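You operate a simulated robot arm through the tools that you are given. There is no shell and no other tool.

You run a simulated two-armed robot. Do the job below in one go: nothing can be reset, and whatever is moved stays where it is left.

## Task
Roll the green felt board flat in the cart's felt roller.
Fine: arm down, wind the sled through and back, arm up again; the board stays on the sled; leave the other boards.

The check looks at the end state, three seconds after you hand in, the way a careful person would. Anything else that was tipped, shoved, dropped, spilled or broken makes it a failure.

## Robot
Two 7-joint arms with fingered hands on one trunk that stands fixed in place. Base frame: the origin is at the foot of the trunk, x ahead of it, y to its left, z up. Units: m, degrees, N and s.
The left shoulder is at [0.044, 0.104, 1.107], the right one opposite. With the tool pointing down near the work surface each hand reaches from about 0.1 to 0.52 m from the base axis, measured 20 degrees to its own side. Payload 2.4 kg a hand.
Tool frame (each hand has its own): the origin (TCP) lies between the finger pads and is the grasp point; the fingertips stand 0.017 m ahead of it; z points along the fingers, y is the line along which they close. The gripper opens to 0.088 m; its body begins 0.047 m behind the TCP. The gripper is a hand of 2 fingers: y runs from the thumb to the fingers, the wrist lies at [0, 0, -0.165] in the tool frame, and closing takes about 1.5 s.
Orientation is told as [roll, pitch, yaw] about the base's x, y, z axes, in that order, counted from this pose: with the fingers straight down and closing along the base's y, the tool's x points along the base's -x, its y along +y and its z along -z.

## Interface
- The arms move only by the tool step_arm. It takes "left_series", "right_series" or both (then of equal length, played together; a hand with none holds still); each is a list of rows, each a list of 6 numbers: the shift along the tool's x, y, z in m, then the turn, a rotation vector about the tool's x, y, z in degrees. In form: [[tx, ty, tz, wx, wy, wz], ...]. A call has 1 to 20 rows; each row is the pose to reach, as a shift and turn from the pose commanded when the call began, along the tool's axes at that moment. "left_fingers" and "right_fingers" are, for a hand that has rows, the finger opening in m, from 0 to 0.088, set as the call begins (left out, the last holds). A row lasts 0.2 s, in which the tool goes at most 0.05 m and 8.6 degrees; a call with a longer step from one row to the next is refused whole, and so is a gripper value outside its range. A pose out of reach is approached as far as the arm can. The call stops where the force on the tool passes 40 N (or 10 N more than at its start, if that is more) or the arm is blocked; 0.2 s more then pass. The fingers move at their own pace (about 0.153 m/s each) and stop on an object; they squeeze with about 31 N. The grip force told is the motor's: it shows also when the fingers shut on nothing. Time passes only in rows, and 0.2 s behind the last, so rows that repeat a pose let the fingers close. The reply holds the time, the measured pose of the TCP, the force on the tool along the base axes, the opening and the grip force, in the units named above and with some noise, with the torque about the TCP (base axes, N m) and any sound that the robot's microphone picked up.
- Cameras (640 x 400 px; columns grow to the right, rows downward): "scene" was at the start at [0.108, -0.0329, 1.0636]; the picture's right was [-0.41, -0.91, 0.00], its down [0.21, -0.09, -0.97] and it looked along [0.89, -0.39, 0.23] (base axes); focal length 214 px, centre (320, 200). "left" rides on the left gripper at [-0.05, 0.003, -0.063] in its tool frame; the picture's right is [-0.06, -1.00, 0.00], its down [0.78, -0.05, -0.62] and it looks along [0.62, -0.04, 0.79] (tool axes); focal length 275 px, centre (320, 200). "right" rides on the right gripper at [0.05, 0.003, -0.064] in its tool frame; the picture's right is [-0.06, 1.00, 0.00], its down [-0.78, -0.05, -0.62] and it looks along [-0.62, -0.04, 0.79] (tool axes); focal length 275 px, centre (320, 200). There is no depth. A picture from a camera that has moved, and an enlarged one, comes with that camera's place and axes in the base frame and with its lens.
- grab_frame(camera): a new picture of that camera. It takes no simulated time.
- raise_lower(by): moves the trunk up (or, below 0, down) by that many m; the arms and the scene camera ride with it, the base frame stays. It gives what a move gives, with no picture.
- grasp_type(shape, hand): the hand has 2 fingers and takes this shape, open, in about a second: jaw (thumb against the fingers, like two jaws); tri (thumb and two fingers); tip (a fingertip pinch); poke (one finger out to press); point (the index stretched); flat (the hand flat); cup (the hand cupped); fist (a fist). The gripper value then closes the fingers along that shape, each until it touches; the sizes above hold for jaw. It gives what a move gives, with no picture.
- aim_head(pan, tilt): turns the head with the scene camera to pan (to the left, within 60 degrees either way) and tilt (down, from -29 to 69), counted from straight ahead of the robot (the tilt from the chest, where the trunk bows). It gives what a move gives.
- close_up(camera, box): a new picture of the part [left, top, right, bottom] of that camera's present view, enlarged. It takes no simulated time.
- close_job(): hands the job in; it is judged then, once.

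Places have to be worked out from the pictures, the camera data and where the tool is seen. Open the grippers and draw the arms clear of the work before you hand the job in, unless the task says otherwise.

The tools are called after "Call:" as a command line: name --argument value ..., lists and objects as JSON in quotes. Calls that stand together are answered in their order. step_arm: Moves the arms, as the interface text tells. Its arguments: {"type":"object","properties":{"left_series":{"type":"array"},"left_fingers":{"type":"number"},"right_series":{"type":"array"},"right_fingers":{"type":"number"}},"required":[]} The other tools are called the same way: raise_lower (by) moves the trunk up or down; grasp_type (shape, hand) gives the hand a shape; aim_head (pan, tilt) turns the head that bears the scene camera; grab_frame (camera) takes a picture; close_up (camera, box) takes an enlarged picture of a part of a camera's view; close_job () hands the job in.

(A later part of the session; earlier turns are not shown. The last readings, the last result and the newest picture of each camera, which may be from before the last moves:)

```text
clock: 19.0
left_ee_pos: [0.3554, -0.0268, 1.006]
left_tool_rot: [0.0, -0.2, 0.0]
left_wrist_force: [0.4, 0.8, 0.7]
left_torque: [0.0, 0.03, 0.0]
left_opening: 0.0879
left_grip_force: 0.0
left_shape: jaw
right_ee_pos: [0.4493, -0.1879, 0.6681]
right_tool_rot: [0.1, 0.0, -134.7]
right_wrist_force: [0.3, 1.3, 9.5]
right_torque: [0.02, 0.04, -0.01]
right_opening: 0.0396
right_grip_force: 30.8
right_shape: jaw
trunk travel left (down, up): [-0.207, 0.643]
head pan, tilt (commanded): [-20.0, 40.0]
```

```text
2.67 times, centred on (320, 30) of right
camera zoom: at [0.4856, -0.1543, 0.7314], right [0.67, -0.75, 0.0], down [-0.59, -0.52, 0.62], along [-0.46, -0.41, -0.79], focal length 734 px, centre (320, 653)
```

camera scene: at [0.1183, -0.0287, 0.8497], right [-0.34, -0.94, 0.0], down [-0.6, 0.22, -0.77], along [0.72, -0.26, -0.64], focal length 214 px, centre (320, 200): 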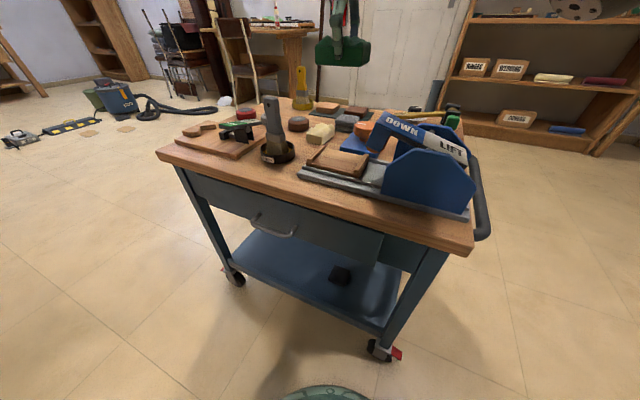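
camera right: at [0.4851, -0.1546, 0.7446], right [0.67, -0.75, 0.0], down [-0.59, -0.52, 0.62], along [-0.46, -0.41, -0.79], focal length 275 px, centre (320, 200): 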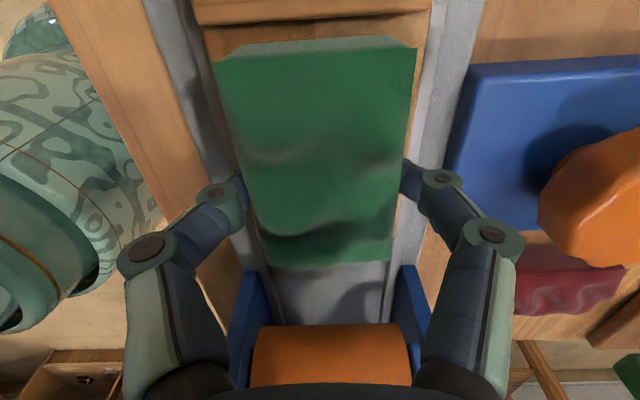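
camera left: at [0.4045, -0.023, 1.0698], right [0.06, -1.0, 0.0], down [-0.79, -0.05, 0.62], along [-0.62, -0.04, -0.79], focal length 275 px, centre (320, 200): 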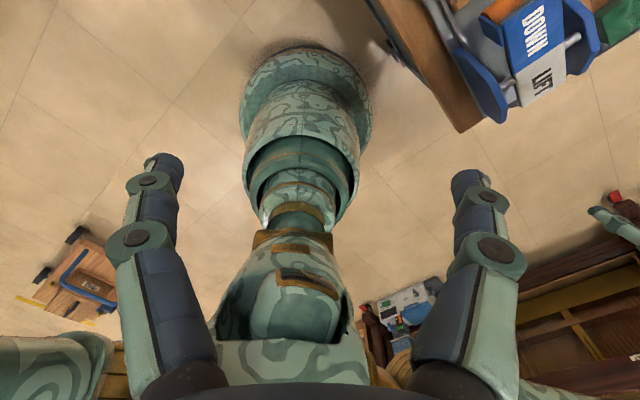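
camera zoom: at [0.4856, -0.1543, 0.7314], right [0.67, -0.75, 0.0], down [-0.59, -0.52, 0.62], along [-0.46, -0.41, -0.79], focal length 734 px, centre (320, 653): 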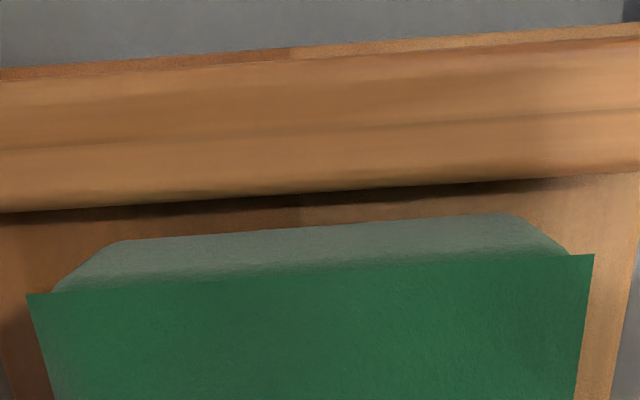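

Contact at 9.5 N: the board rests on the sled floor between the two bars. I open the fingers moderately to 0.062 to release it.

Call:
step_arm --right_series '[[0, 0, -0.001, 0, 0, 0], [0, 0, -0.001, 0, 0, 0], [0, 0, -0.001, 0, 0, 0]]' --right_fingers 0.06

Call:
close_up --camera "scene" --box '[310, 110, 380, 180]'

Call:
grab_frame --camera "right"

```text
clock: 19.8
left_ee_pos: [0.3552, -0.0277, 1.0054]
left_tool_rot: [0.0, 0.0, 0.0]
left_wrist_force: [0.5, 0.9, -1.2]
left_torque: [0.0, -0.03, -0.02]
left_opening: 0.0877
left_grip_force: 0.2
left_shape: jaw
right_ee_pos: [0.4482, -0.1875, 0.6676]
right_tool_rot: [0.0, -0.1, -134.6]
right_wrist_force: [-0.4, -0.4, -0.3]
right_torque: [-0.02, 0.01, 0.01]
right_opening: 0.0597
right_grip_force: 0.1
right_shape: jaw
trunk travel left (down, up): [-0.207, 0.643]
head pan, tilt (commanded): [-20.0, 40.0]
```

```text
5.71 times, centred on (345, 145) of scene
camera zoom: at [0.1183, -0.0288, 0.8496], right [-0.34, -0.94, 0.0], down [-0.6, 0.22, -0.77], along [0.72, -0.26, -0.64], focal length 1226 px, centre (177, 514)
```

zoom: 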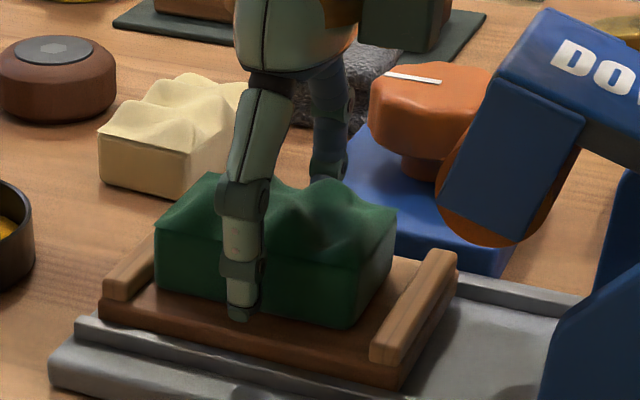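

```text
taken
camera right: at [0.4857, -0.1547, 0.7312], right [0.67, -0.75, 0.0], down [-0.59, -0.52, 0.62], along [-0.46, -0.41, -0.78], focal length 275 px, centre (320, 200)
```

right: 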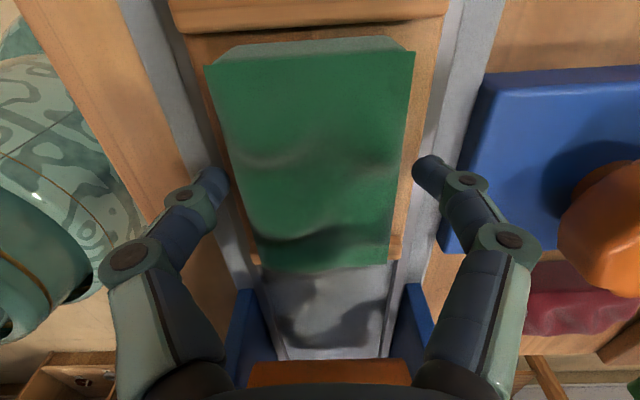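

The board is free and lies between the bars. I raise straight up to z≈0.80 with the fingers still open.

Call:
step_arm --right_series '[[0, 0, -0.01, 0, 0, 0], [0, 0, -0.03, 0, 0, 0], [0, 0, -0.065, 0, 0, 0], [0, 0, -0.1, 0, 0, 0], [0, 0, -0.14, 0, 0, 0], [0, 0, -0.14, 0, 0, 0]]'

Call:
grab_frame --camera "right"

Call:
close_up --camera "scene" --box '[290, 90, 490, 220]'

```text
clock: 21.2
left_ee_pos: [0.3564, -0.0268, 1.0056]
left_tool_rot: [0.0, -0.1, -0.1]
left_wrist_force: [-0.2, -0.8, -0.4]
left_torque: [-0.01, -0.01, 0.0]
left_opening: 0.0881
left_grip_force: 0.1
left_shape: jaw
right_ee_pos: [0.4471, -0.1872, 0.8069]
right_tool_rot: [-0.1, -0.1, -134.6]
right_wrist_force: [0.1, 0.2, -0.5]
right_torque: [0.0, -0.01, 0.0]
right_opening: 0.0598
right_grip_force: 0.2
right_shape: jaw
trunk travel left (down, up): [-0.207, 0.643]
head pan, tilt (commanded): [-20.0, 40.0]
```

```text
taken
camera right: at [0.4838, -0.1544, 0.8707], right [0.67, -0.75, 0.0], down [-0.59, -0.52, 0.62], along [-0.46, -0.41, -0.79], focal length 275 px, centre (320, 200)
```

right: 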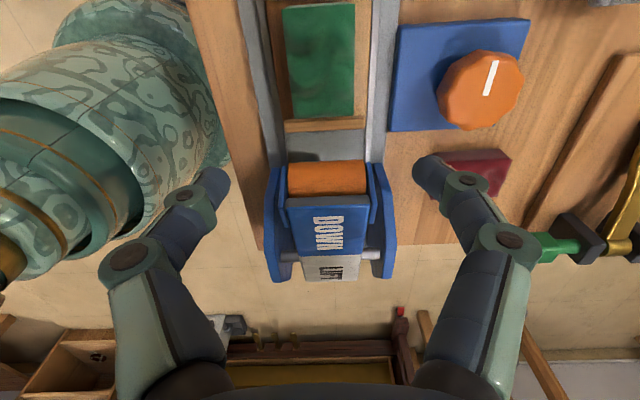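

```text
3.08 times, centred on (390, 155) of scene
camera zoom: at [0.1183, -0.0288, 0.8497], right [-0.34, -0.94, 0.0], down [-0.6, 0.22, -0.77], along [0.72, -0.26, -0.64], focal length 660 px, centre (105, 338)
```

zoom: 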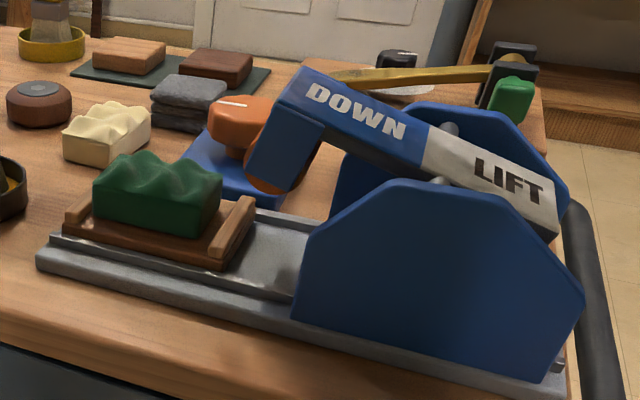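

The board sits neatly on the sled. Now I close the fingers and move over the DOWN pad (about 0.08 m toward the arm, same height), ready to press.

Call:
step_arm --right_series '[[-0.02, 0, 0, 0, 0, 0], [-0.04, 0, 0, 0, 0, 0], [-0.06, 0, 0, 0, 0, 0], [-0.08, 0, 0, 0, 0, 0], [-0.08, 0, 0, 0, 0, 0], [-0.08, 0, 0, 0, 0, 0], [-0.08, 0, 0, 0, 0, 0], [-0.08, 0, 0, 0, 0, 0]]' --right_fingers 0.0

Call:
grab_frame --camera "right"

Call:
close_up --camera "scene" --box '[290, 50, 490, 220]'

```text
clock: 23.0
left_ee_pos: [0.357, -0.0268, 1.0052]
left_tool_rot: [0.1, -0.1, 0.0]
left_wrist_force: [-0.3, 0.5, -0.1]
left_torque: [-0.01, -0.05, 0.0]
left_opening: 0.088
left_grip_force: 0.0
left_shape: jaw
right_ee_pos: [0.3916, -0.2449, 0.8055]
right_tool_rot: [0.1, 0.0, -134.6]
right_wrist_force: [0.0, -0.6, 0.7]
right_torque: [-0.04, -0.02, -0.02]
right_opening: 0.0
right_grip_force: 31.0
right_shape: jaw
trunk travel left (down, up): [-0.207, 0.643]
head pan, tilt (commanded): [-20.0, 40.0]
```

```text
taken
camera right: at [0.4285, -0.212, 0.8706], right [0.67, -0.75, 0.0], down [-0.59, -0.52, 0.62], along [-0.46, -0.41, -0.79], focal length 275 px, centre (320, 200)
```

right: 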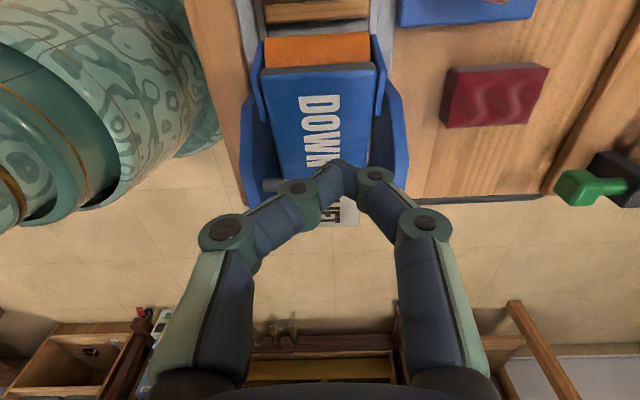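

```text
2.35 times, centred on (390, 135) of scene
camera zoom: at [0.1183, -0.0288, 0.8497], right [-0.34, -0.94, 0.0], down [-0.6, 0.22, -0.77], along [0.72, -0.26, -0.64], focal length 505 px, centre (155, 353)
```

zoom: 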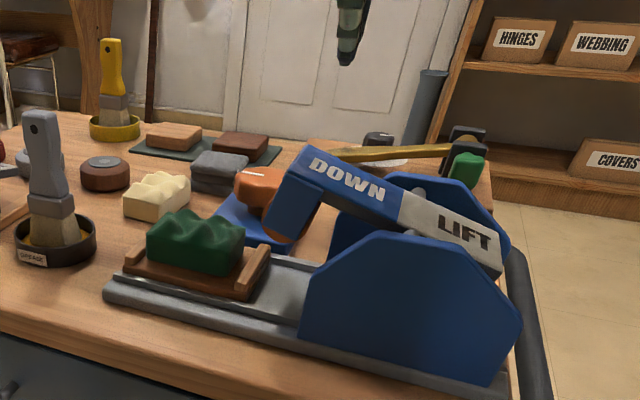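

The fingertips are above the "D/O" of DOWN. I descend 45 mm, then press in small steps, reading the force.

Call:
step_arm --right_series '[[0, 0, 0.02, 0, 0, 0], [0, 0, 0.04, 0, 0, 0], [0, 0, 0.048, 0, 0, 0], [0, 0, 0.052, 0, 0, 0], [0, 0, 0.056, 0, 0, 0], [0, 0, 0.06, 0, 0, 0]]'

Call:
close_up --camera "scene" --box '[290, 50, 490, 220]'

```text
clock: 24.4
left_ee_pos: [0.3552, -0.0266, 1.0052]
left_tool_rot: [0.0, -0.2, 0.0]
left_wrist_force: [-0.3, 0.7, -0.8]
left_torque: [-0.03, -0.04, 0.01]
left_opening: 0.0878
left_grip_force: 0.1
left_shape: jaw
right_ee_pos: [0.3923, -0.2439, 0.7473]
right_tool_rot: [0.1, -0.1, -134.6]
right_wrist_force: [-0.7, 0.7, 2.5]
right_torque: [0.01, -0.01, -0.05]
right_opening: 0.0002
right_grip_force: 31.3
right_shape: jaw
trunk travel left (down, up): [-0.207, 0.643]
head pan, tilt (commanded): [-20.0, 40.0]
```

```text
2.35 times, centred on (390, 135) of scene
camera zoom: at [0.1182, -0.0287, 0.8497], right [-0.34, -0.94, 0.0], down [-0.6, 0.22, -0.77], along [0.72, -0.26, -0.64], focal length 505 px, centre (155, 353)
```

zoom: 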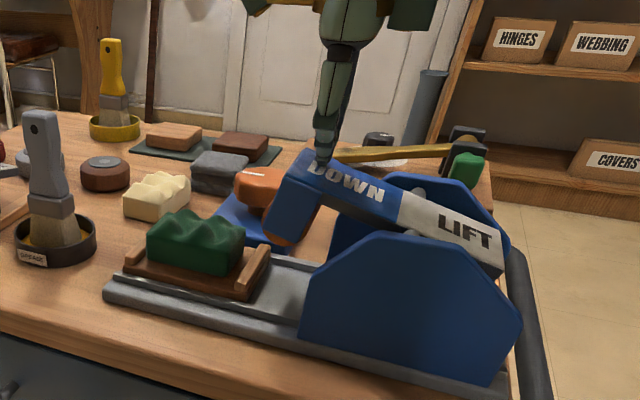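

The fingertips touch the pad near its end at 2.5 N. I keep pressing down in 4 mm steps.

Call:
step_arm --right_series '[[0, 0, 0.004, 0, 0, 0], [0, 0, 0.008, 0, 0, 0], [0, 0, 0.012, 0, 0, 0], [0, 0, 0.016, 0, 0, 0], [0, 0, 0.02, 0, 0, 0]]'

Call:
close_up --camera "scene" --box '[290, 50, 490, 220]'

Call:
grab_frame --camera "right"

```text
clock: 25.6
left_ee_pos: [0.3554, -0.0263, 1.0055]
left_tool_rot: [0.0, -0.1, 0.0]
left_wrist_force: [0.8, 0.0, 0.6]
left_torque: [0.02, -0.04, 0.02]
left_opening: 0.0877
left_grip_force: 0.0
left_shape: jaw
right_ee_pos: [0.393, -0.2446, 0.7292]
right_tool_rot: [0.2, 0.2, -134.7]
right_wrist_force: [-1.3, -2.4, 11.1]
right_torque: [-0.1, -0.03, 0.02]
right_opening: 0.0
right_grip_force: 31.4
right_shape: jaw
trunk travel left (down, up): [-0.207, 0.643]
head pan, tilt (commanded): [-20.0, 40.0]
```

```text
2.35 times, centred on (390, 135) of scene
camera zoom: at [0.1178, -0.0287, 0.85], right [-0.34, -0.94, 0.0], down [-0.6, 0.22, -0.77], along [0.72, -0.26, -0.64], focal length 505 px, centre (155, 353)
```

zoom: 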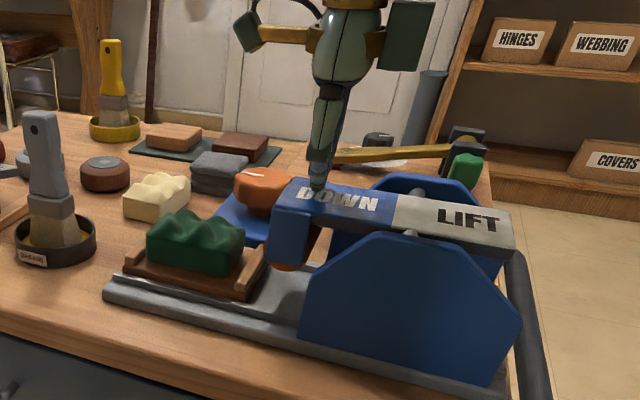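

```text
taken
camera right: at [0.4292, -0.2119, 0.7931], right [0.67, -0.75, 0.0], down [-0.59, -0.52, 0.62], along [-0.46, -0.41, -0.79], focal length 275 px, centre (320, 200)
```

right: 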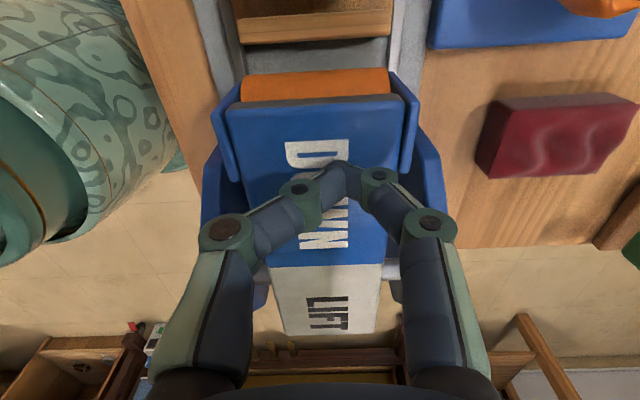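

The arm rotates smoothly (11 N) and is about level now. I continue the press another 20 mm in small steps.

Call:
step_arm --right_series '[[0, 0, 0.004, 0, 0, 0], [0, 0, 0.008, 0, 0, 0], [0, 0, 0.012, 0, 0, 0], [0, 0, 0.016, 0, 0, 0], [0, 0, 0.02, 0, 0, 0]]'

Call:
close_up --camera "scene" --box '[290, 50, 490, 220]'

Call:
grab_frame --camera "right"

```text
clock: 26.2
left_ee_pos: [0.354, -0.0257, 1.0066]
left_tool_rot: [0.0, -0.2, 0.0]
left_wrist_force: [-0.2, 0.1, -0.1]
left_torque: [-0.02, -0.02, 0.02]
left_opening: 0.0879
left_grip_force: 0.1
left_shape: jaw
right_ee_pos: [0.3919, -0.2436, 0.7266]
right_tool_rot: [0.5, 0.4, -134.6]
right_wrist_force: [-8.4, 1.0, 26.3]
right_torque: [-0.15, 0.06, -0.06]
right_opening: 0.0036
right_grip_force: 30.8
right_shape: jaw
trunk travel left (down, up): [-0.207, 0.643]
head pan, tilt (commanded): [-20.0, 40.0]
stopped in row 3 (right hand): the force on the tool passed its limit at 42 N (the readings are from after the stop); the commanded pose is now the measured one
```

```text
2.35 times, centred on (390, 135) of scene
camera zoom: at [0.1165, -0.028, 0.8501], right [-0.34, -0.94, 0.0], down [-0.6, 0.22, -0.77], along [0.72, -0.26, -0.64], focal length 505 px, centre (155, 353)
```

zoom: 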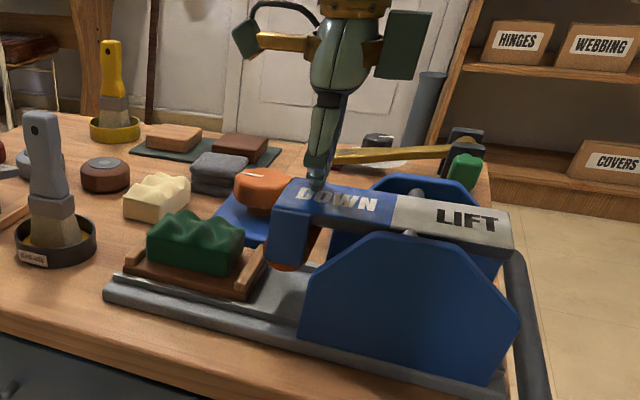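

```text
taken
camera right: at [0.4285, -0.2111, 0.79], right [0.67, -0.74, 0.01], down [-0.59, -0.52, 0.61], along [-0.45, -0.41, -0.79], focal length 275 px, centre (320, 200)
```

right: 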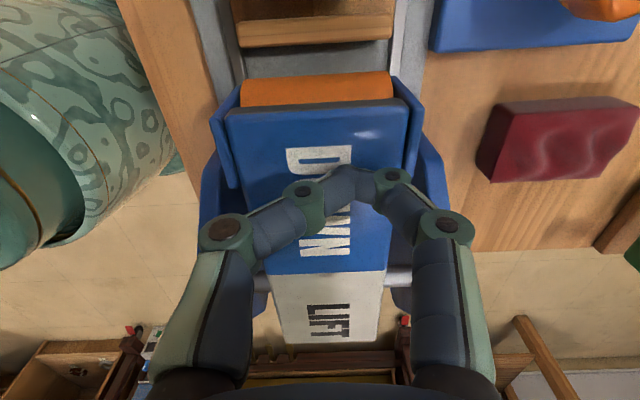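

The arm is now level and hit its stop (42 N). I back off upward to see whether it stays down.

Call:
step_arm --right_series '[[0, 0, -0.01, 0, 0, 0], [0, 0, -0.04, 0, 0, 0], [0, 0, -0.08, 0, 0, 0], [0, 0, -0.08, 0, 0, 0]]'

Call:
close_up --camera "scene" --box '[290, 50, 490, 220]'

Call:
grab_frame --camera "right"

```text
clock: 27.2
left_ee_pos: [0.356, -0.0259, 1.0053]
left_tool_rot: [0.0, -0.1, -0.1]
left_wrist_force: [-0.1, -0.3, 0.2]
left_torque: [-0.03, 0.0, -0.01]
left_opening: 0.0879
left_grip_force: 0.0
left_shape: jaw
right_ee_pos: [0.3931, -0.2465, 0.8031]
right_tool_rot: [0.2, 0.1, -134.6]
right_wrist_force: [-0.3, -0.4, 0.3]
right_torque: [-0.02, 0.03, 0.01]
right_opening: 0.0008
right_grip_force: 31.0
right_shape: jaw
trunk travel left (down, up): [-0.207, 0.643]
head pan, tilt (commanded): [-20.0, 40.0]
```

```text
2.35 times, centred on (390, 135) of scene
camera zoom: at [0.1183, -0.0288, 0.8497], right [-0.34, -0.94, 0.0], down [-0.6, 0.22, -0.77], along [0.72, -0.26, -0.64], focal length 505 px, centre (155, 353)
```

zoom: 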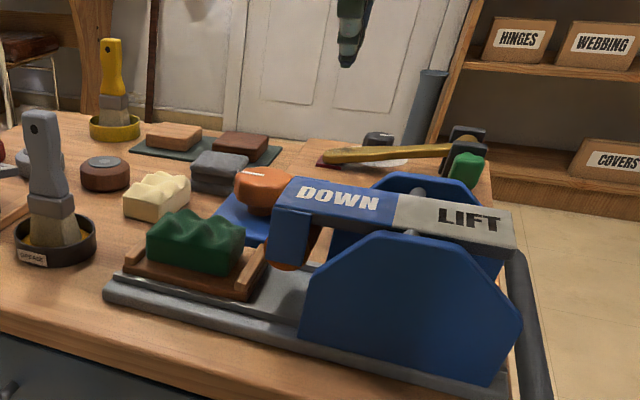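

```text
taken
camera right: at [0.4287, -0.2133, 0.8666], right [0.67, -0.74, 0.0], down [-0.59, -0.52, 0.62], along [-0.46, -0.41, -0.79], focal length 275 px, centre (320, 200)
```

right: 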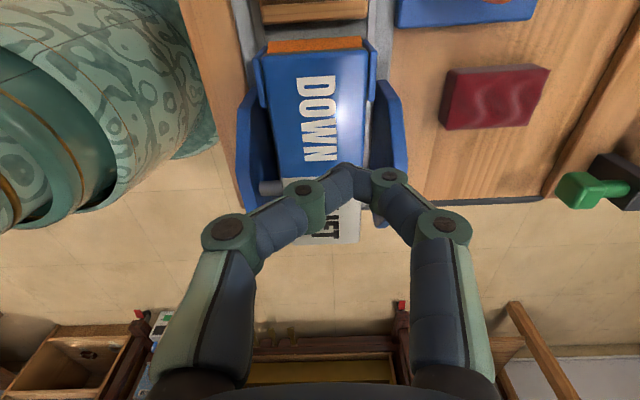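

The arm stays down and level with the roller just past the sled's edge. Next I open the fingers and move above the orange knob at about (0.514,-0.279), keeping z≈0.80.

Call:
step_arm --right_series '[[0.0155, 0.0273, 0, 0, 0, 0], [0.0311, 0.0547, 0, 0, 0, 0], [0.0466, 0.082, 0, 0, 0, 0], [0.0622, 0.1093, 0, 0, 0, 0], [0.0622, 0.1093, 0, 0, 0, 0], [0.0622, 0.1093, 0, 0, 0, 0]]' --right_fingers 0.088

Call:
grab_frame --camera "right"

Call:
grab_frame --camera "scene"

```text
clock: 28.6
left_ee_pos: [0.3566, -0.0276, 1.0056]
left_tool_rot: [-0.1, 0.0, 0.0]
left_wrist_force: [-1.1, 0.0, -0.1]
left_torque: [0.0, -0.01, 0.0]
left_opening: 0.0879
left_grip_force: 0.2
left_shape: jaw
right_ee_pos: [0.5145, -0.2768, 0.8025]
right_tool_rot: [0.2, 0.3, -134.5]
right_wrist_force: [0.4, 0.5, -0.1]
right_torque: [-0.01, 0.01, 0.0]
right_opening: 0.0877
right_grip_force: 0.1
right_shape: jaw
trunk travel left (down, up): [-0.207, 0.643]
head pan, tilt (commanded): [-20.0, 40.0]
```

```text
taken
camera right: at [0.5509, -0.244, 0.8672], right [0.67, -0.74, 0.0], down [-0.59, -0.52, 0.62], along [-0.46, -0.41, -0.79], focal length 275 px, centre (320, 200)
```

right: 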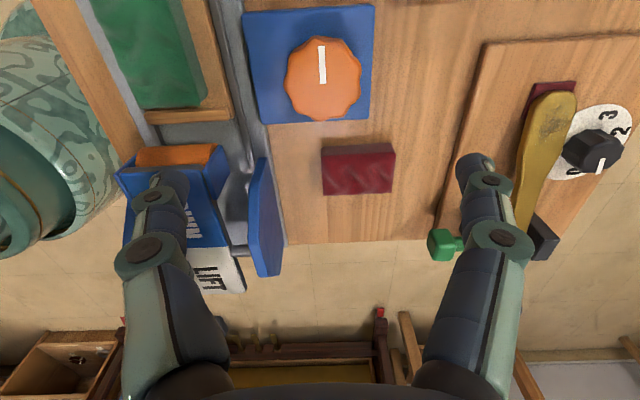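

```text
taken
camera scene: at [0.1183, -0.0288, 0.8497], right [-0.34, -0.94, 0.0], down [-0.6, 0.22, -0.77], along [0.72, -0.26, -0.64], focal length 214 px, centre (320, 200)
```

scene: 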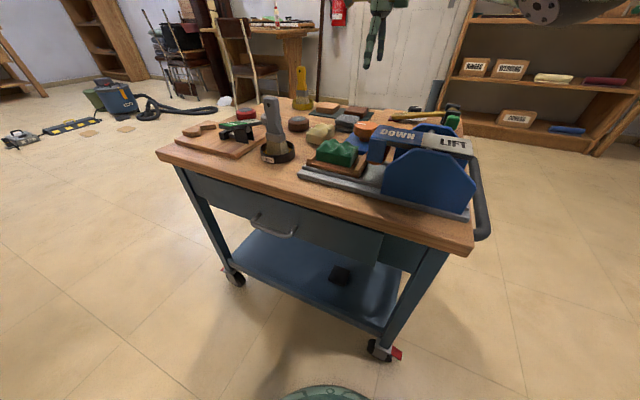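

Knob is nearly centred under the TCP. I zoom to find its precise centre and diameter.

Call:
close_up --camera "right" --box '[240, 0, 400, 130]'

Call:
close_up --camera "scene" --box '[330, 100, 400, 170]'

```text
3.08 times, centred on (320, 65) of right
camera zoom: at [0.5509, -0.244, 0.8672], right [0.67, -0.74, 0.0], down [-0.59, -0.52, 0.62], along [-0.46, -0.41, -0.79], focal length 847 px, centre (320, 615)
```

zoom: 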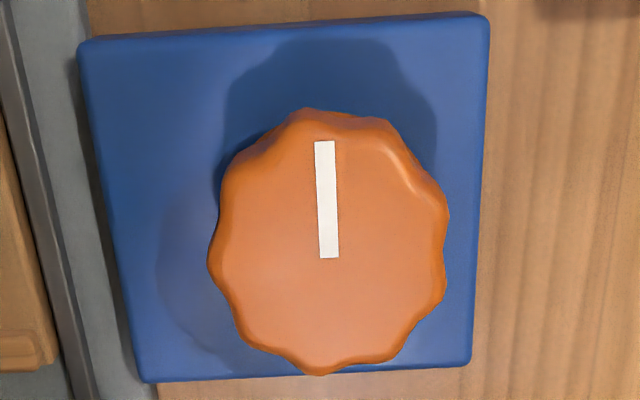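

```text
5.71 times, centred on (365, 135) of scene
camera zoom: at [0.1183, -0.0288, 0.8497], right [-0.34, -0.94, 0.0], down [-0.6, 0.22, -0.77], along [0.72, -0.26, -0.64], focal length 1226 px, centre (63, 571)
```

zoom: 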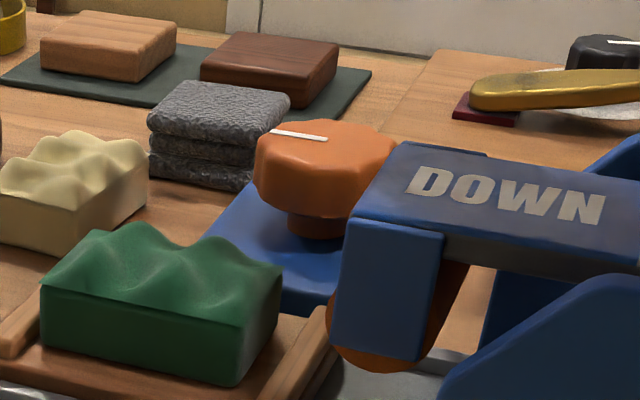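

Knob: diameter ≈0.052, centre offset (−3 mm, +2 mm) in tool x,y, head from z≈0.647 to 0.672. I correct and descend to z≈0.70, then check.

Call:
step_arm --right_series '[[-0.001, 0.001, 0.035, 0, 0, 0], [-0.002, 0.002, 0.07, 0, 0, 0], [-0.003, 0.002, 0.1, 0, 0, 0], [-0.003, 0.002, 0.1, 0, 0, 0]]'

Call:
grab_frame --camera "right"

Call:
close_up --camera "scene" --box '[330, 80, 420, 170]'

```text
clock: 29.6
left_ee_pos: [0.3556, -0.027, 1.005]
left_tool_rot: [-0.1, -0.1, 0.0]
left_wrist_force: [-0.3, 0.3, -0.3]
left_torque: [0.03, 0.01, 0.01]
left_opening: 0.088
left_grip_force: 0.0
left_shape: jaw
right_ee_pos: [0.5139, -0.2813, 0.702]
right_tool_rot: [0.1, 0.1, -134.7]
right_wrist_force: [-0.3, 0.3, 0.8]
right_torque: [0.03, 0.01, -0.03]
right_opening: 0.0884
right_grip_force: 0.1
right_shape: jaw
trunk travel left (down, up): [-0.207, 0.643]
head pan, tilt (commanded): [-20.0, 40.0]
```

```text
taken
camera right: at [0.5515, -0.2488, 0.7657], right [0.67, -0.74, 0.0], down [-0.59, -0.52, 0.62], along [-0.46, -0.41, -0.79], focal length 275 px, centre (320, 200)
```

right: 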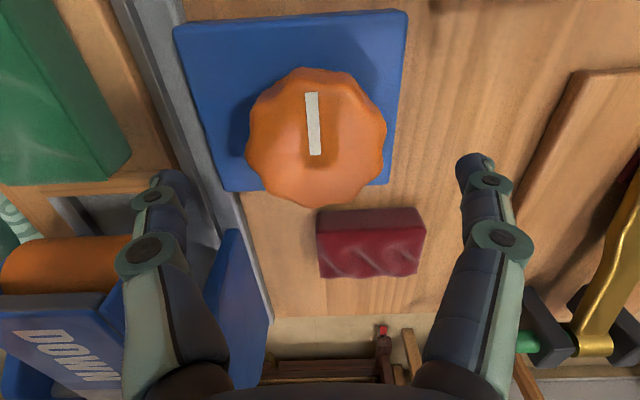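

```text
4.44 times, centred on (375, 125) of scene
camera zoom: at [0.1183, -0.0288, 0.8497], right [-0.34, -0.94, 0.0], down [-0.6, 0.22, -0.77], along [0.72, -0.26, -0.64], focal length 953 px, centre (76, 533)
```

zoom: 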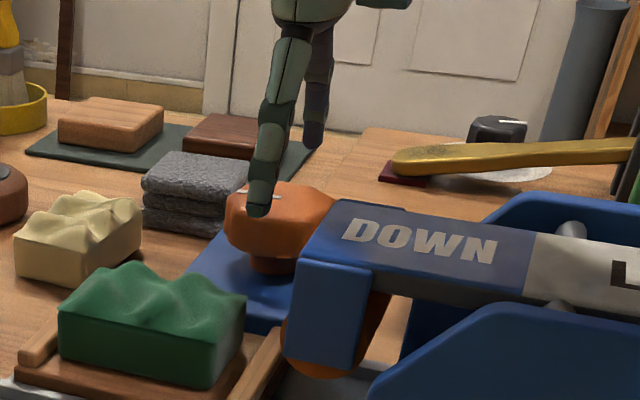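

The knob centre is about 2 mm off in tool −x and −y. I correct and descend the last 40 mm so the finger pads straddle the knob head.

Call:
step_arm --right_series '[[-0.002, -0.0017, 0.015, 0, 0, 0], [-0.002, -0.0017, 0.03, 0, 0, 0], [-0.002, -0.0017, 0.04, 0, 0, 0], [-0.002, -0.0017, 0.04, 0, 0, 0]]'

Call:
grab_frame --camera "right"

Call:
close_up --camera "scene" --box '[330, 80, 420, 170]'

```text
clock: 30.6
left_ee_pos: [0.3568, -0.0262, 1.0064]
left_tool_rot: [0.0, -0.1, 0.0]
left_wrist_force: [-0.5, 0.3, -0.2]
left_torque: [0.01, 0.0, -0.01]
left_opening: 0.0877
left_grip_force: 0.0
left_shape: jaw
right_ee_pos: [0.5102, -0.28, 0.6622]
right_tool_rot: [0.3, 0.2, -134.6]
right_wrist_force: [0.7, -0.3, 0.1]
right_torque: [-0.04, 0.01, -0.03]
right_opening: 0.0884
right_grip_force: 0.1
right_shape: jaw
trunk travel left (down, up): [-0.207, 0.643]
head pan, tilt (commanded): [-20.0, 40.0]
```

```text
taken
camera right: at [0.548, -0.2474, 0.7262], right [0.67, -0.74, 0.0], down [-0.59, -0.52, 0.62], along [-0.46, -0.41, -0.79], focal length 275 px, centre (320, 200)
```

right: 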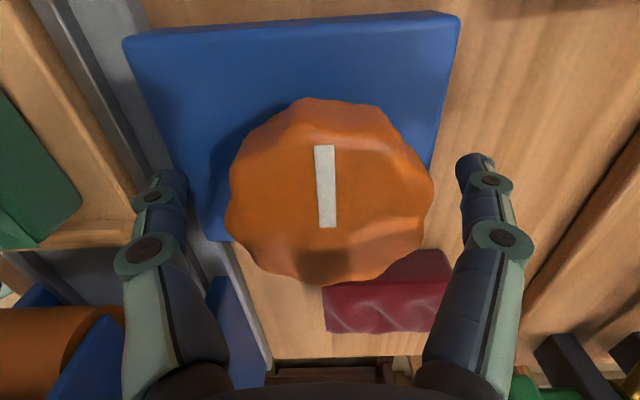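

```text
4.44 times, centred on (375, 125) of scene
camera zoom: at [0.1183, -0.0288, 0.8497], right [-0.34, -0.94, 0.0], down [-0.6, 0.22, -0.77], along [0.72, -0.26, -0.64], focal length 953 px, centre (76, 533)
```

zoom: 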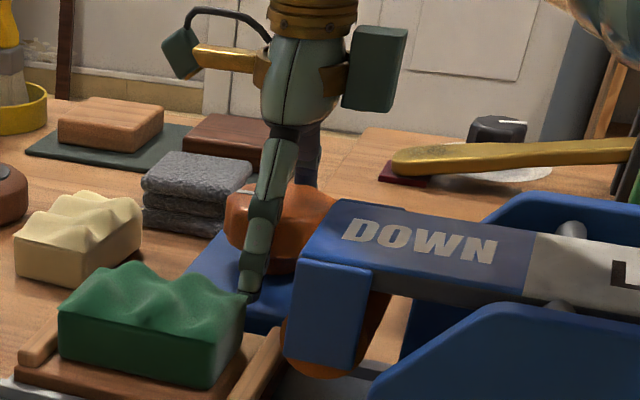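

Knob centre is at about (−3 mm, +2 mm) of the TCP. I correct this and close the fingers on the knob.

Call:
step_arm --right_series '[[-0.003, 0.002, 0, 0, 0, 0], [-0.003, 0.002, 0, 0, 0, 0]]'

Call:
step_arm --right_series '[[0, 0, 0, 0, 0, 0], [0, 0, 0, 0, 0, 0], [0, 0, 0, 0, 0, 0], [0, 0, 0, 0, 0, 0], [0, 0, 0, 0, 0, 0], [0, 0, 0, 0, 0, 0]]' --right_fingers 0.03

Call:
grab_frame --camera "right"

```text
clock: 31.2
left_ee_pos: [0.3559, -0.0284, 1.0057]
left_tool_rot: [0.1, 0.0, -0.1]
left_wrist_force: [-0.4, -0.8, 0.3]
left_torque: [0.02, 0.0, 0.05]
left_opening: 0.0879
left_grip_force: 0.0
left_shape: jaw
right_ee_pos: [0.5107, -0.2853, 0.6618]
right_tool_rot: [0.3, 0.2, -134.7]
right_wrist_force: [0.7, 0.0, -0.2]
right_torque: [-0.01, 0.03, 0.02]
right_opening: 0.088
right_grip_force: 0.1
right_shape: jaw
trunk travel left (down, up): [-0.207, 0.643]
head pan, tilt (commanded): [-20.0, 40.0]
```

```text
clock: 32.6
left_ee_pos: [0.3571, -0.0277, 1.0048]
left_tool_rot: [0.2, 0.1, 0.0]
left_wrist_force: [0.9, 0.1, 0.1]
left_torque: [0.0, 0.02, 0.0]
left_opening: 0.088
left_grip_force: 0.0
left_shape: jaw
right_ee_pos: [0.5109, -0.2861, 0.6609]
right_tool_rot: [-0.1, 0.0, -134.7]
right_wrist_force: [-6.9, -1.1, -34.3]
right_torque: [0.2, 0.19, 0.02]
right_opening: 0.0319
right_grip_force: 30.9
right_shape: jaw
trunk travel left (down, up): [-0.207, 0.643]
head pan, tilt (commanded): [-20.0, 40.0]
```

```text
taken
camera right: at [0.5477, -0.2522, 0.7237], right [0.67, -0.75, 0.0], down [-0.58, -0.52, 0.62], along [-0.46, -0.41, -0.79], focal length 275 px, centre (320, 200)
```

right: 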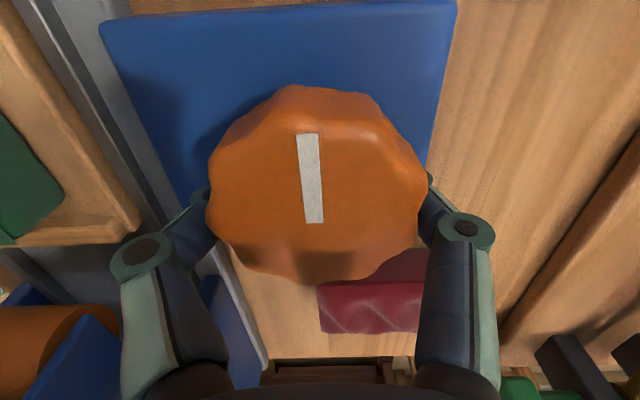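

The fingertips slipped under the knob's head (opening 0.032, −34 N pull), so I am too low. I open again, raise 10 mm and regrip on the head's rim.

Call:
step_arm --right_series '[[0, 0, 0, 0, 0, 0], [0, 0, 0, 0, 0, 0], [0, 0, 0, 0, 0, 0], [0, 0, 0, 0, 0, 0]]' --right_fingers 0.088

Call:
step_arm --right_series '[[0, 0, -0.005, 0, 0, 0], [0, 0, -0.01, 0, 0, 0], [0, 0, -0.01, 0, 0, 0]]' --right_fingers 0.088

Call:
grab_frame --camera "right"

Call:
close_up --camera "scene" --box '[330, 100, 400, 170]'

```text
clock: 33.6
left_ee_pos: [0.3575, -0.0272, 1.0052]
left_tool_rot: [0.1, -0.1, 0.0]
left_wrist_force: [-0.5, 0.2, -0.5]
left_torque: [-0.01, -0.03, -0.02]
left_opening: 0.0881
left_grip_force: 0.2
left_shape: jaw
right_ee_pos: [0.511, -0.284, 0.6637]
right_tool_rot: [0.3, 0.3, -134.6]
right_wrist_force: [0.0, -0.4, -0.1]
right_torque: [-0.03, 0.0, 0.01]
right_opening: 0.0877
right_grip_force: 0.1
right_shape: jaw
trunk travel left (down, up): [-0.207, 0.643]
head pan, tilt (commanded): [-20.0, 40.0]
```

```text
clock: 34.5
left_ee_pos: [0.3556, -0.0265, 1.0048]
left_tool_rot: [0.0, -0.1, -0.1]
left_wrist_force: [-0.2, -0.2, -0.6]
left_torque: [0.0, -0.03, -0.03]
left_opening: 0.0878
left_grip_force: 0.0
left_shape: jaw
right_ee_pos: [0.5104, -0.2841, 0.6728]
right_tool_rot: [0.2, 0.2, -134.5]
right_wrist_force: [-0.4, -0.1, 0.0]
right_torque: [-0.02, 0.0, 0.04]
right_opening: 0.0877
right_grip_force: 0.1
right_shape: jaw
trunk travel left (down, up): [-0.207, 0.643]
head pan, tilt (commanded): [-20.0, 40.0]
```

```text
taken
camera right: at [0.5475, -0.2516, 0.7373], right [0.67, -0.74, 0.0], down [-0.59, -0.52, 0.62], along [-0.46, -0.41, -0.79], focal length 275 px, centre (320, 200)
```

right: 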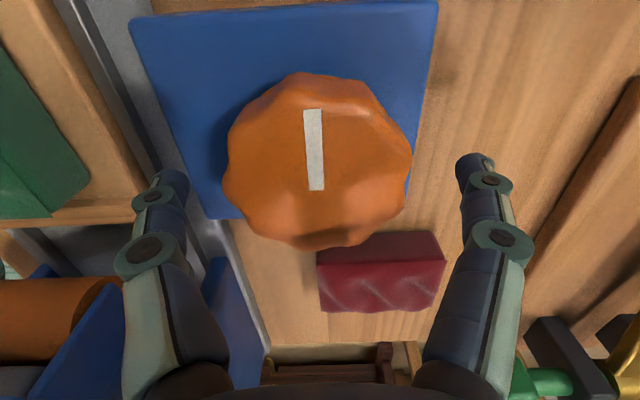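

```text
5.71 times, centred on (365, 135) of scene
camera zoom: at [0.1183, -0.0288, 0.8497], right [-0.34, -0.94, 0.0], down [-0.6, 0.22, -0.77], along [0.72, -0.26, -0.64], focal length 1226 px, centre (63, 571)
```

zoom: 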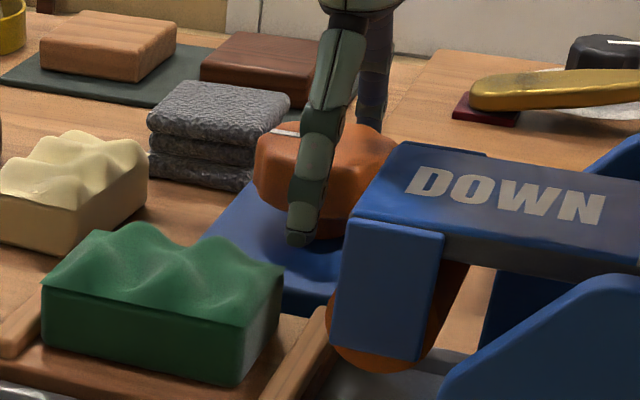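

Re-solving with several heights: the knob head spans z≈0.662–0.682 (diameter ≈0.05) and its centre is at (0.5166,-0.2787), i.e. +9 mm in tool x. I raise 8 mm more, shift +9 mm and look before closing.

Call:
step_arm --right_series '[[0.0, 0, -0.008, 0, 0, 0], [0.0045, 0, -0.008, 0, 0, 0], [0.009, -0.0003, -0.008, 0, 0, 0], [0.009, -0.0003, -0.008, 0, 0, 0]]' --right_fingers 0.088

Call:
grab_frame --camera "right"

Call:
close_up --camera "scene" --box '[330, 100, 400, 170]'

```text
clock: 35.5
left_ee_pos: [0.3571, -0.0272, 1.0046]
left_tool_rot: [0.1, 0.0, -0.1]
left_wrist_force: [0.3, -0.3, 0.1]
left_torque: [0.0, -0.03, 0.01]
left_opening: 0.0878
left_grip_force: 0.1
left_shape: jaw
right_ee_pos: [0.5186, -0.2783, 0.6816]
right_tool_rot: [0.2, 0.3, -134.7]
right_wrist_force: [-0.2, -0.2, 0.0]
right_torque: [0.0, -0.01, -0.04]
right_opening: 0.0879
right_grip_force: 0.0
right_shape: jaw
trunk travel left (down, up): [-0.207, 0.643]
head pan, tilt (commanded): [-20.0, 40.0]
```

```text
taken
camera right: at [0.5537, -0.2451, 0.7453], right [0.67, -0.75, 0.0], down [-0.59, -0.52, 0.62], along [-0.46, -0.41, -0.79], focal length 275 px, centre (320, 200)
```

right: 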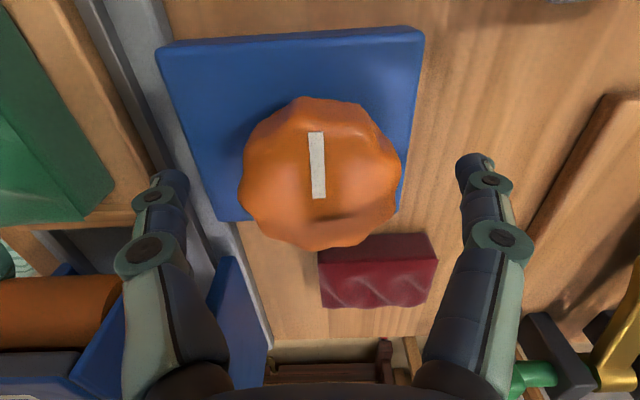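

```text
5.71 times, centred on (365, 135) of scene
camera zoom: at [0.1183, -0.0288, 0.8497], right [-0.34, -0.94, 0.0], down [-0.6, 0.22, -0.77], along [0.72, -0.26, -0.64], focal length 1226 px, centre (63, 571)
```

zoom: 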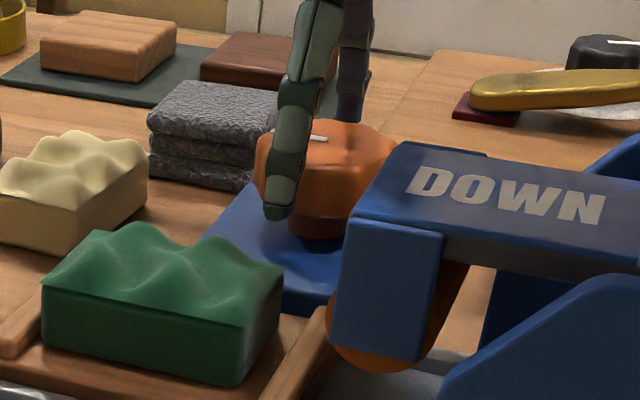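

The knob is now centred under the TCP and the fingertips are level with the lower edge of its head. I close the fingers on it.

Call:
step_arm --right_series '[[0, 0, 0, 0, 0, 0], [0, 0, 0, 0, 0, 0], [0, 0, 0, 0, 0, 0], [0, 0, 0, 0, 0, 0], [0, 0, 0, 0, 0, 0], [0, 0, 0, 0, 0, 0]]' --right_fingers 0.03

Call:
grab_frame --camera "right"

Call:
close_up --camera "scene" --box '[330, 100, 400, 170]'

```text
clock: 36.9
left_ee_pos: [0.3562, -0.0259, 1.0041]
left_tool_rot: [0.0, 0.0, -0.1]
left_wrist_force: [-0.4, 0.0, 0.3]
left_torque: [0.01, -0.02, 0.0]
left_opening: 0.088
left_grip_force: 0.0
left_shape: jaw
right_ee_pos: [0.517, -0.2766, 0.6808]
right_tool_rot: [0.1, 0.2, -134.6]
right_wrist_force: [2.5, 2.7, 0.4]
right_torque: [0.03, -0.08, 0.0]
right_opening: 0.0413
right_grip_force: 31.2
right_shape: jaw
trunk travel left (down, up): [-0.207, 0.643]
head pan, tilt (commanded): [-20.0, 40.0]
```

```text
taken
camera right: at [0.554, -0.2448, 0.7453], right [0.67, -0.74, 0.0], down [-0.59, -0.52, 0.62], along [-0.46, -0.41, -0.79], focal length 275 px, centre (320, 200)
```

right: 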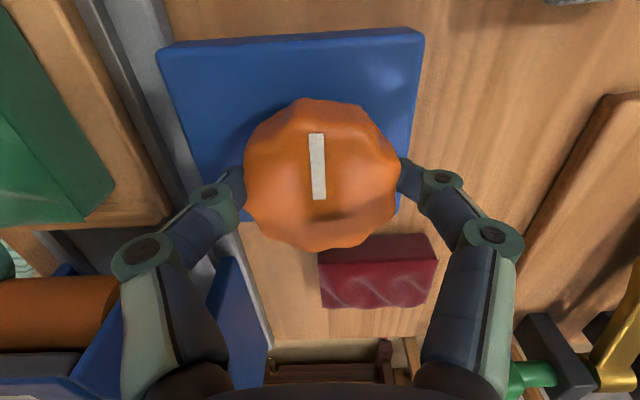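

```text
5.71 times, centred on (365, 135) of scene
camera zoom: at [0.1185, -0.0286, 0.8497], right [-0.34, -0.94, 0.0], down [-0.6, 0.22, -0.77], along [0.72, -0.26, -0.64], focal length 1226 px, centre (63, 571)
```

zoom: 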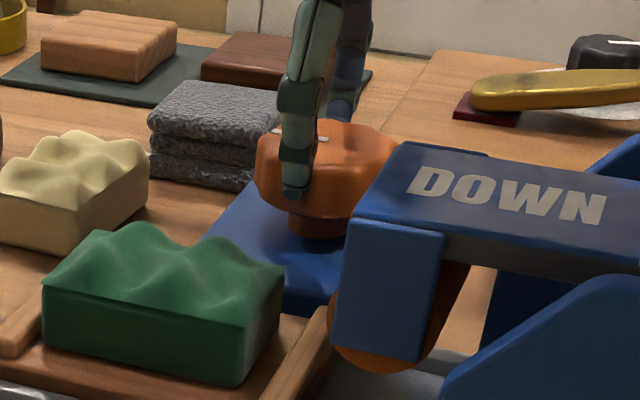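

A firm grip on the knob at 0.041 with low side forces. I turn it counter-clockwise (seen from above) by 16° to test the winding direction.

Call:
step_arm --right_series '[[0, 0, 0, 0, 0, -4], [0, 0, 0, 0, 0, -8], [0, 0, 0, 0, 0, -12], [0, 0, 0, 0, 0, -16], [0, 0, 0, 0, 0, -16]]'

Call:
grab_frame --camera "right"

Call:
close_up --camera "scene" --box '[290, 90, 430, 200]'

```text
clock: 38.0
left_ee_pos: [0.357, -0.0252, 1.0049]
left_tool_rot: [0.0, -0.1, 0.1]
left_wrist_force: [1.4, -0.4, -0.9]
left_torque: [-0.02, 0.02, -0.02]
left_opening: 0.0878
left_grip_force: 0.1
left_shape: jaw
right_ee_pos: [0.5185, -0.2764, 0.682]
right_tool_rot: [0.2, 0.1, -118.5]
right_wrist_force: [4.1, 16.3, -2.1]
right_torque: [0.22, -0.06, -1.07]
right_opening: 0.0415
right_grip_force: 31.1
right_shape: jaw
trunk travel left (down, up): [-0.207, 0.643]
head pan, tilt (commanded): [-20.0, 40.0]
```

```text
taken
camera right: at [0.5441, -0.2346, 0.7454], right [0.85, -0.53, 0.0], down [-0.42, -0.67, 0.62], along [-0.32, -0.52, -0.79], focal length 275 px, centre (320, 200)
```

right: 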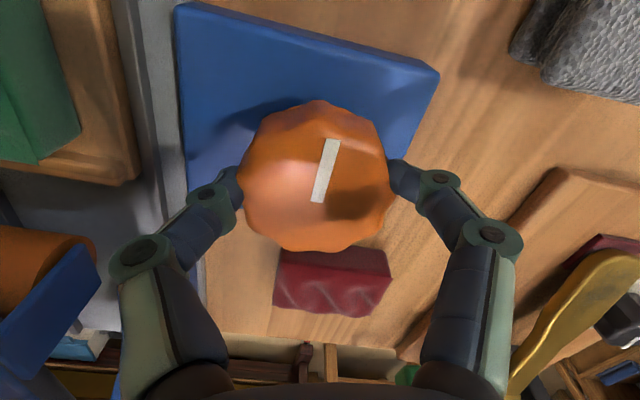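

```text
3.64 times, centred on (360, 145) of scene
camera zoom: at [0.1187, -0.0278, 0.8496], right [-0.34, -0.94, 0.0], down [-0.6, 0.22, -0.77], along [0.72, -0.26, -0.64], focal length 780 px, centre (174, 400)
```

zoom: 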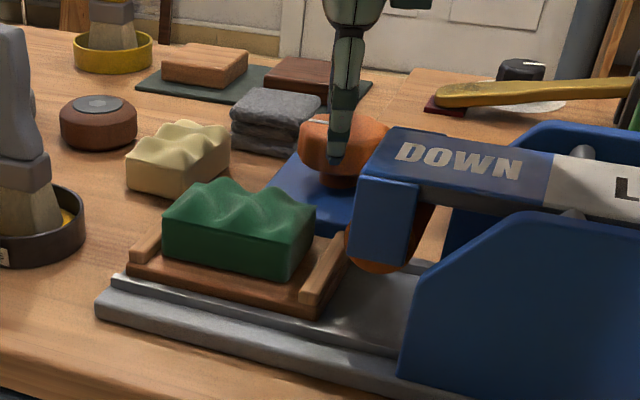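

The mark did not turn with the hand and the torque reached −1.07 N·m, so counter-clockwise is against its stop; the knob must turn clockwise. I open, rise above the knob, and re-orient to a high yaw so that I have a long clockwise stroke.

Call:
step_arm --right_series '[[0, 0, 0, 0, 0, 4], [0, 0, 0, 0, 0, 8], [0, 0, 0, 0, 0, 8]]'

Call:
step_arm --right_series '[[0, 0, 0, 0, 0, 0], [0, 0, 0, 0, 0, 0], [0, 0, 0, 0, 0, 0], [0, 0, 0, 0, 0, 0]]' --right_fingers 0.088

Call:
step_arm --right_series '[[0, 0, -0.02, 0, 0, 0], [0, 0, -0.04, 0, 0, 0], [0, 0, -0.06, 0, 0, 0], [0, 0, -0.06, 0, 0, 0]]' --right_fingers 0.088

Call:
close_up --camera "scene" --box '[290, 90, 430, 200]'

Call:
grab_frame --camera "right"

```text
clock: 38.9
left_ee_pos: [0.3569, -0.026, 1.0056]
left_tool_rot: [-0.1, 0.0, 0.1]
left_wrist_force: [0.3, 0.4, 0.0]
left_torque: [-0.04, -0.01, -0.01]
left_opening: 0.0877
left_grip_force: 0.1
left_shape: jaw
right_ee_pos: [0.5184, -0.2769, 0.6809]
right_tool_rot: [0.3, 0.3, -126.5]
right_wrist_force: [12.8, 14.0, -2.4]
right_torque: [0.19, -0.12, -0.12]
right_opening: 0.0415
right_grip_force: 31.2
right_shape: jaw
trunk travel left (down, up): [-0.207, 0.643]
head pan, tilt (commanded): [-20.0, 40.0]
```

```text
clock: 39.9
left_ee_pos: [0.3558, -0.0271, 1.0051]
left_tool_rot: [0.0, -0.1, 0.1]
left_wrist_force: [-0.1, 0.7, 0.2]
left_torque: [-0.06, -0.01, -0.02]
left_opening: 0.0879
left_grip_force: 0.1
left_shape: jaw
right_ee_pos: [0.5168, -0.2791, 0.6826]
right_tool_rot: [0.3, 0.0, -126.7]
right_wrist_force: [0.7, -0.6, 0.5]
right_torque: [0.01, 0.01, -0.02]
right_opening: 0.0878
right_grip_force: 0.0
right_shape: jaw
trunk travel left (down, up): [-0.207, 0.643]
head pan, tilt (commanded): [-20.0, 40.0]
```

```text
clock: 40.9
left_ee_pos: [0.3566, -0.028, 1.0067]
left_tool_rot: [0.1, -0.1, -0.1]
left_wrist_force: [0.9, -0.9, -0.1]
left_torque: [-0.04, -0.01, 0.01]
left_opening: 0.0877
left_grip_force: 0.0
left_shape: jaw
right_ee_pos: [0.5175, -0.2772, 0.7433]
right_tool_rot: [0.3, 0.2, -126.6]
right_wrist_force: [0.0, 0.0, 0.4]
right_torque: [-0.01, -0.02, 0.01]
right_opening: 0.088
right_grip_force: 0.0
right_shape: jaw
trunk travel left (down, up): [-0.207, 0.643]
head pan, tilt (commanded): [-20.0, 40.0]
```

```text
3.64 times, centred on (360, 145) of scene
camera zoom: at [0.1183, -0.0288, 0.8497], right [-0.34, -0.94, 0.0], down [-0.6, 0.22, -0.77], along [0.72, -0.26, -0.64], focal length 780 px, centre (174, 400)
```

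zoom: 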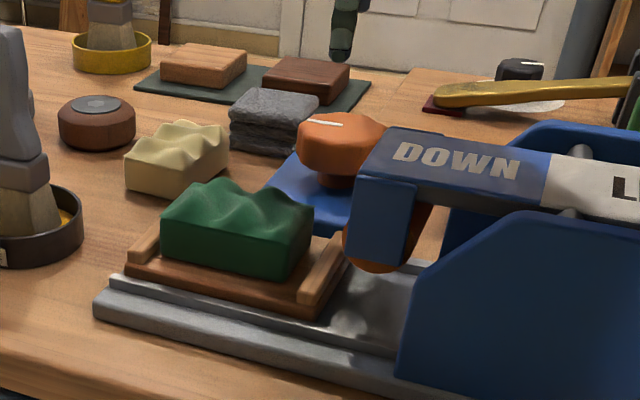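

```text
taken
camera right: at [0.549, -0.2408, 0.807], right [0.76, -0.64, 0.0], down [-0.51, -0.6, 0.62], along [-0.39, -0.47, -0.79], focal length 275 px, centre (320, 200)
```

right: 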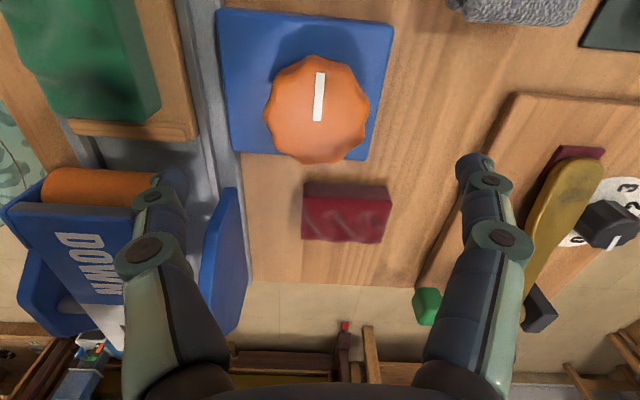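

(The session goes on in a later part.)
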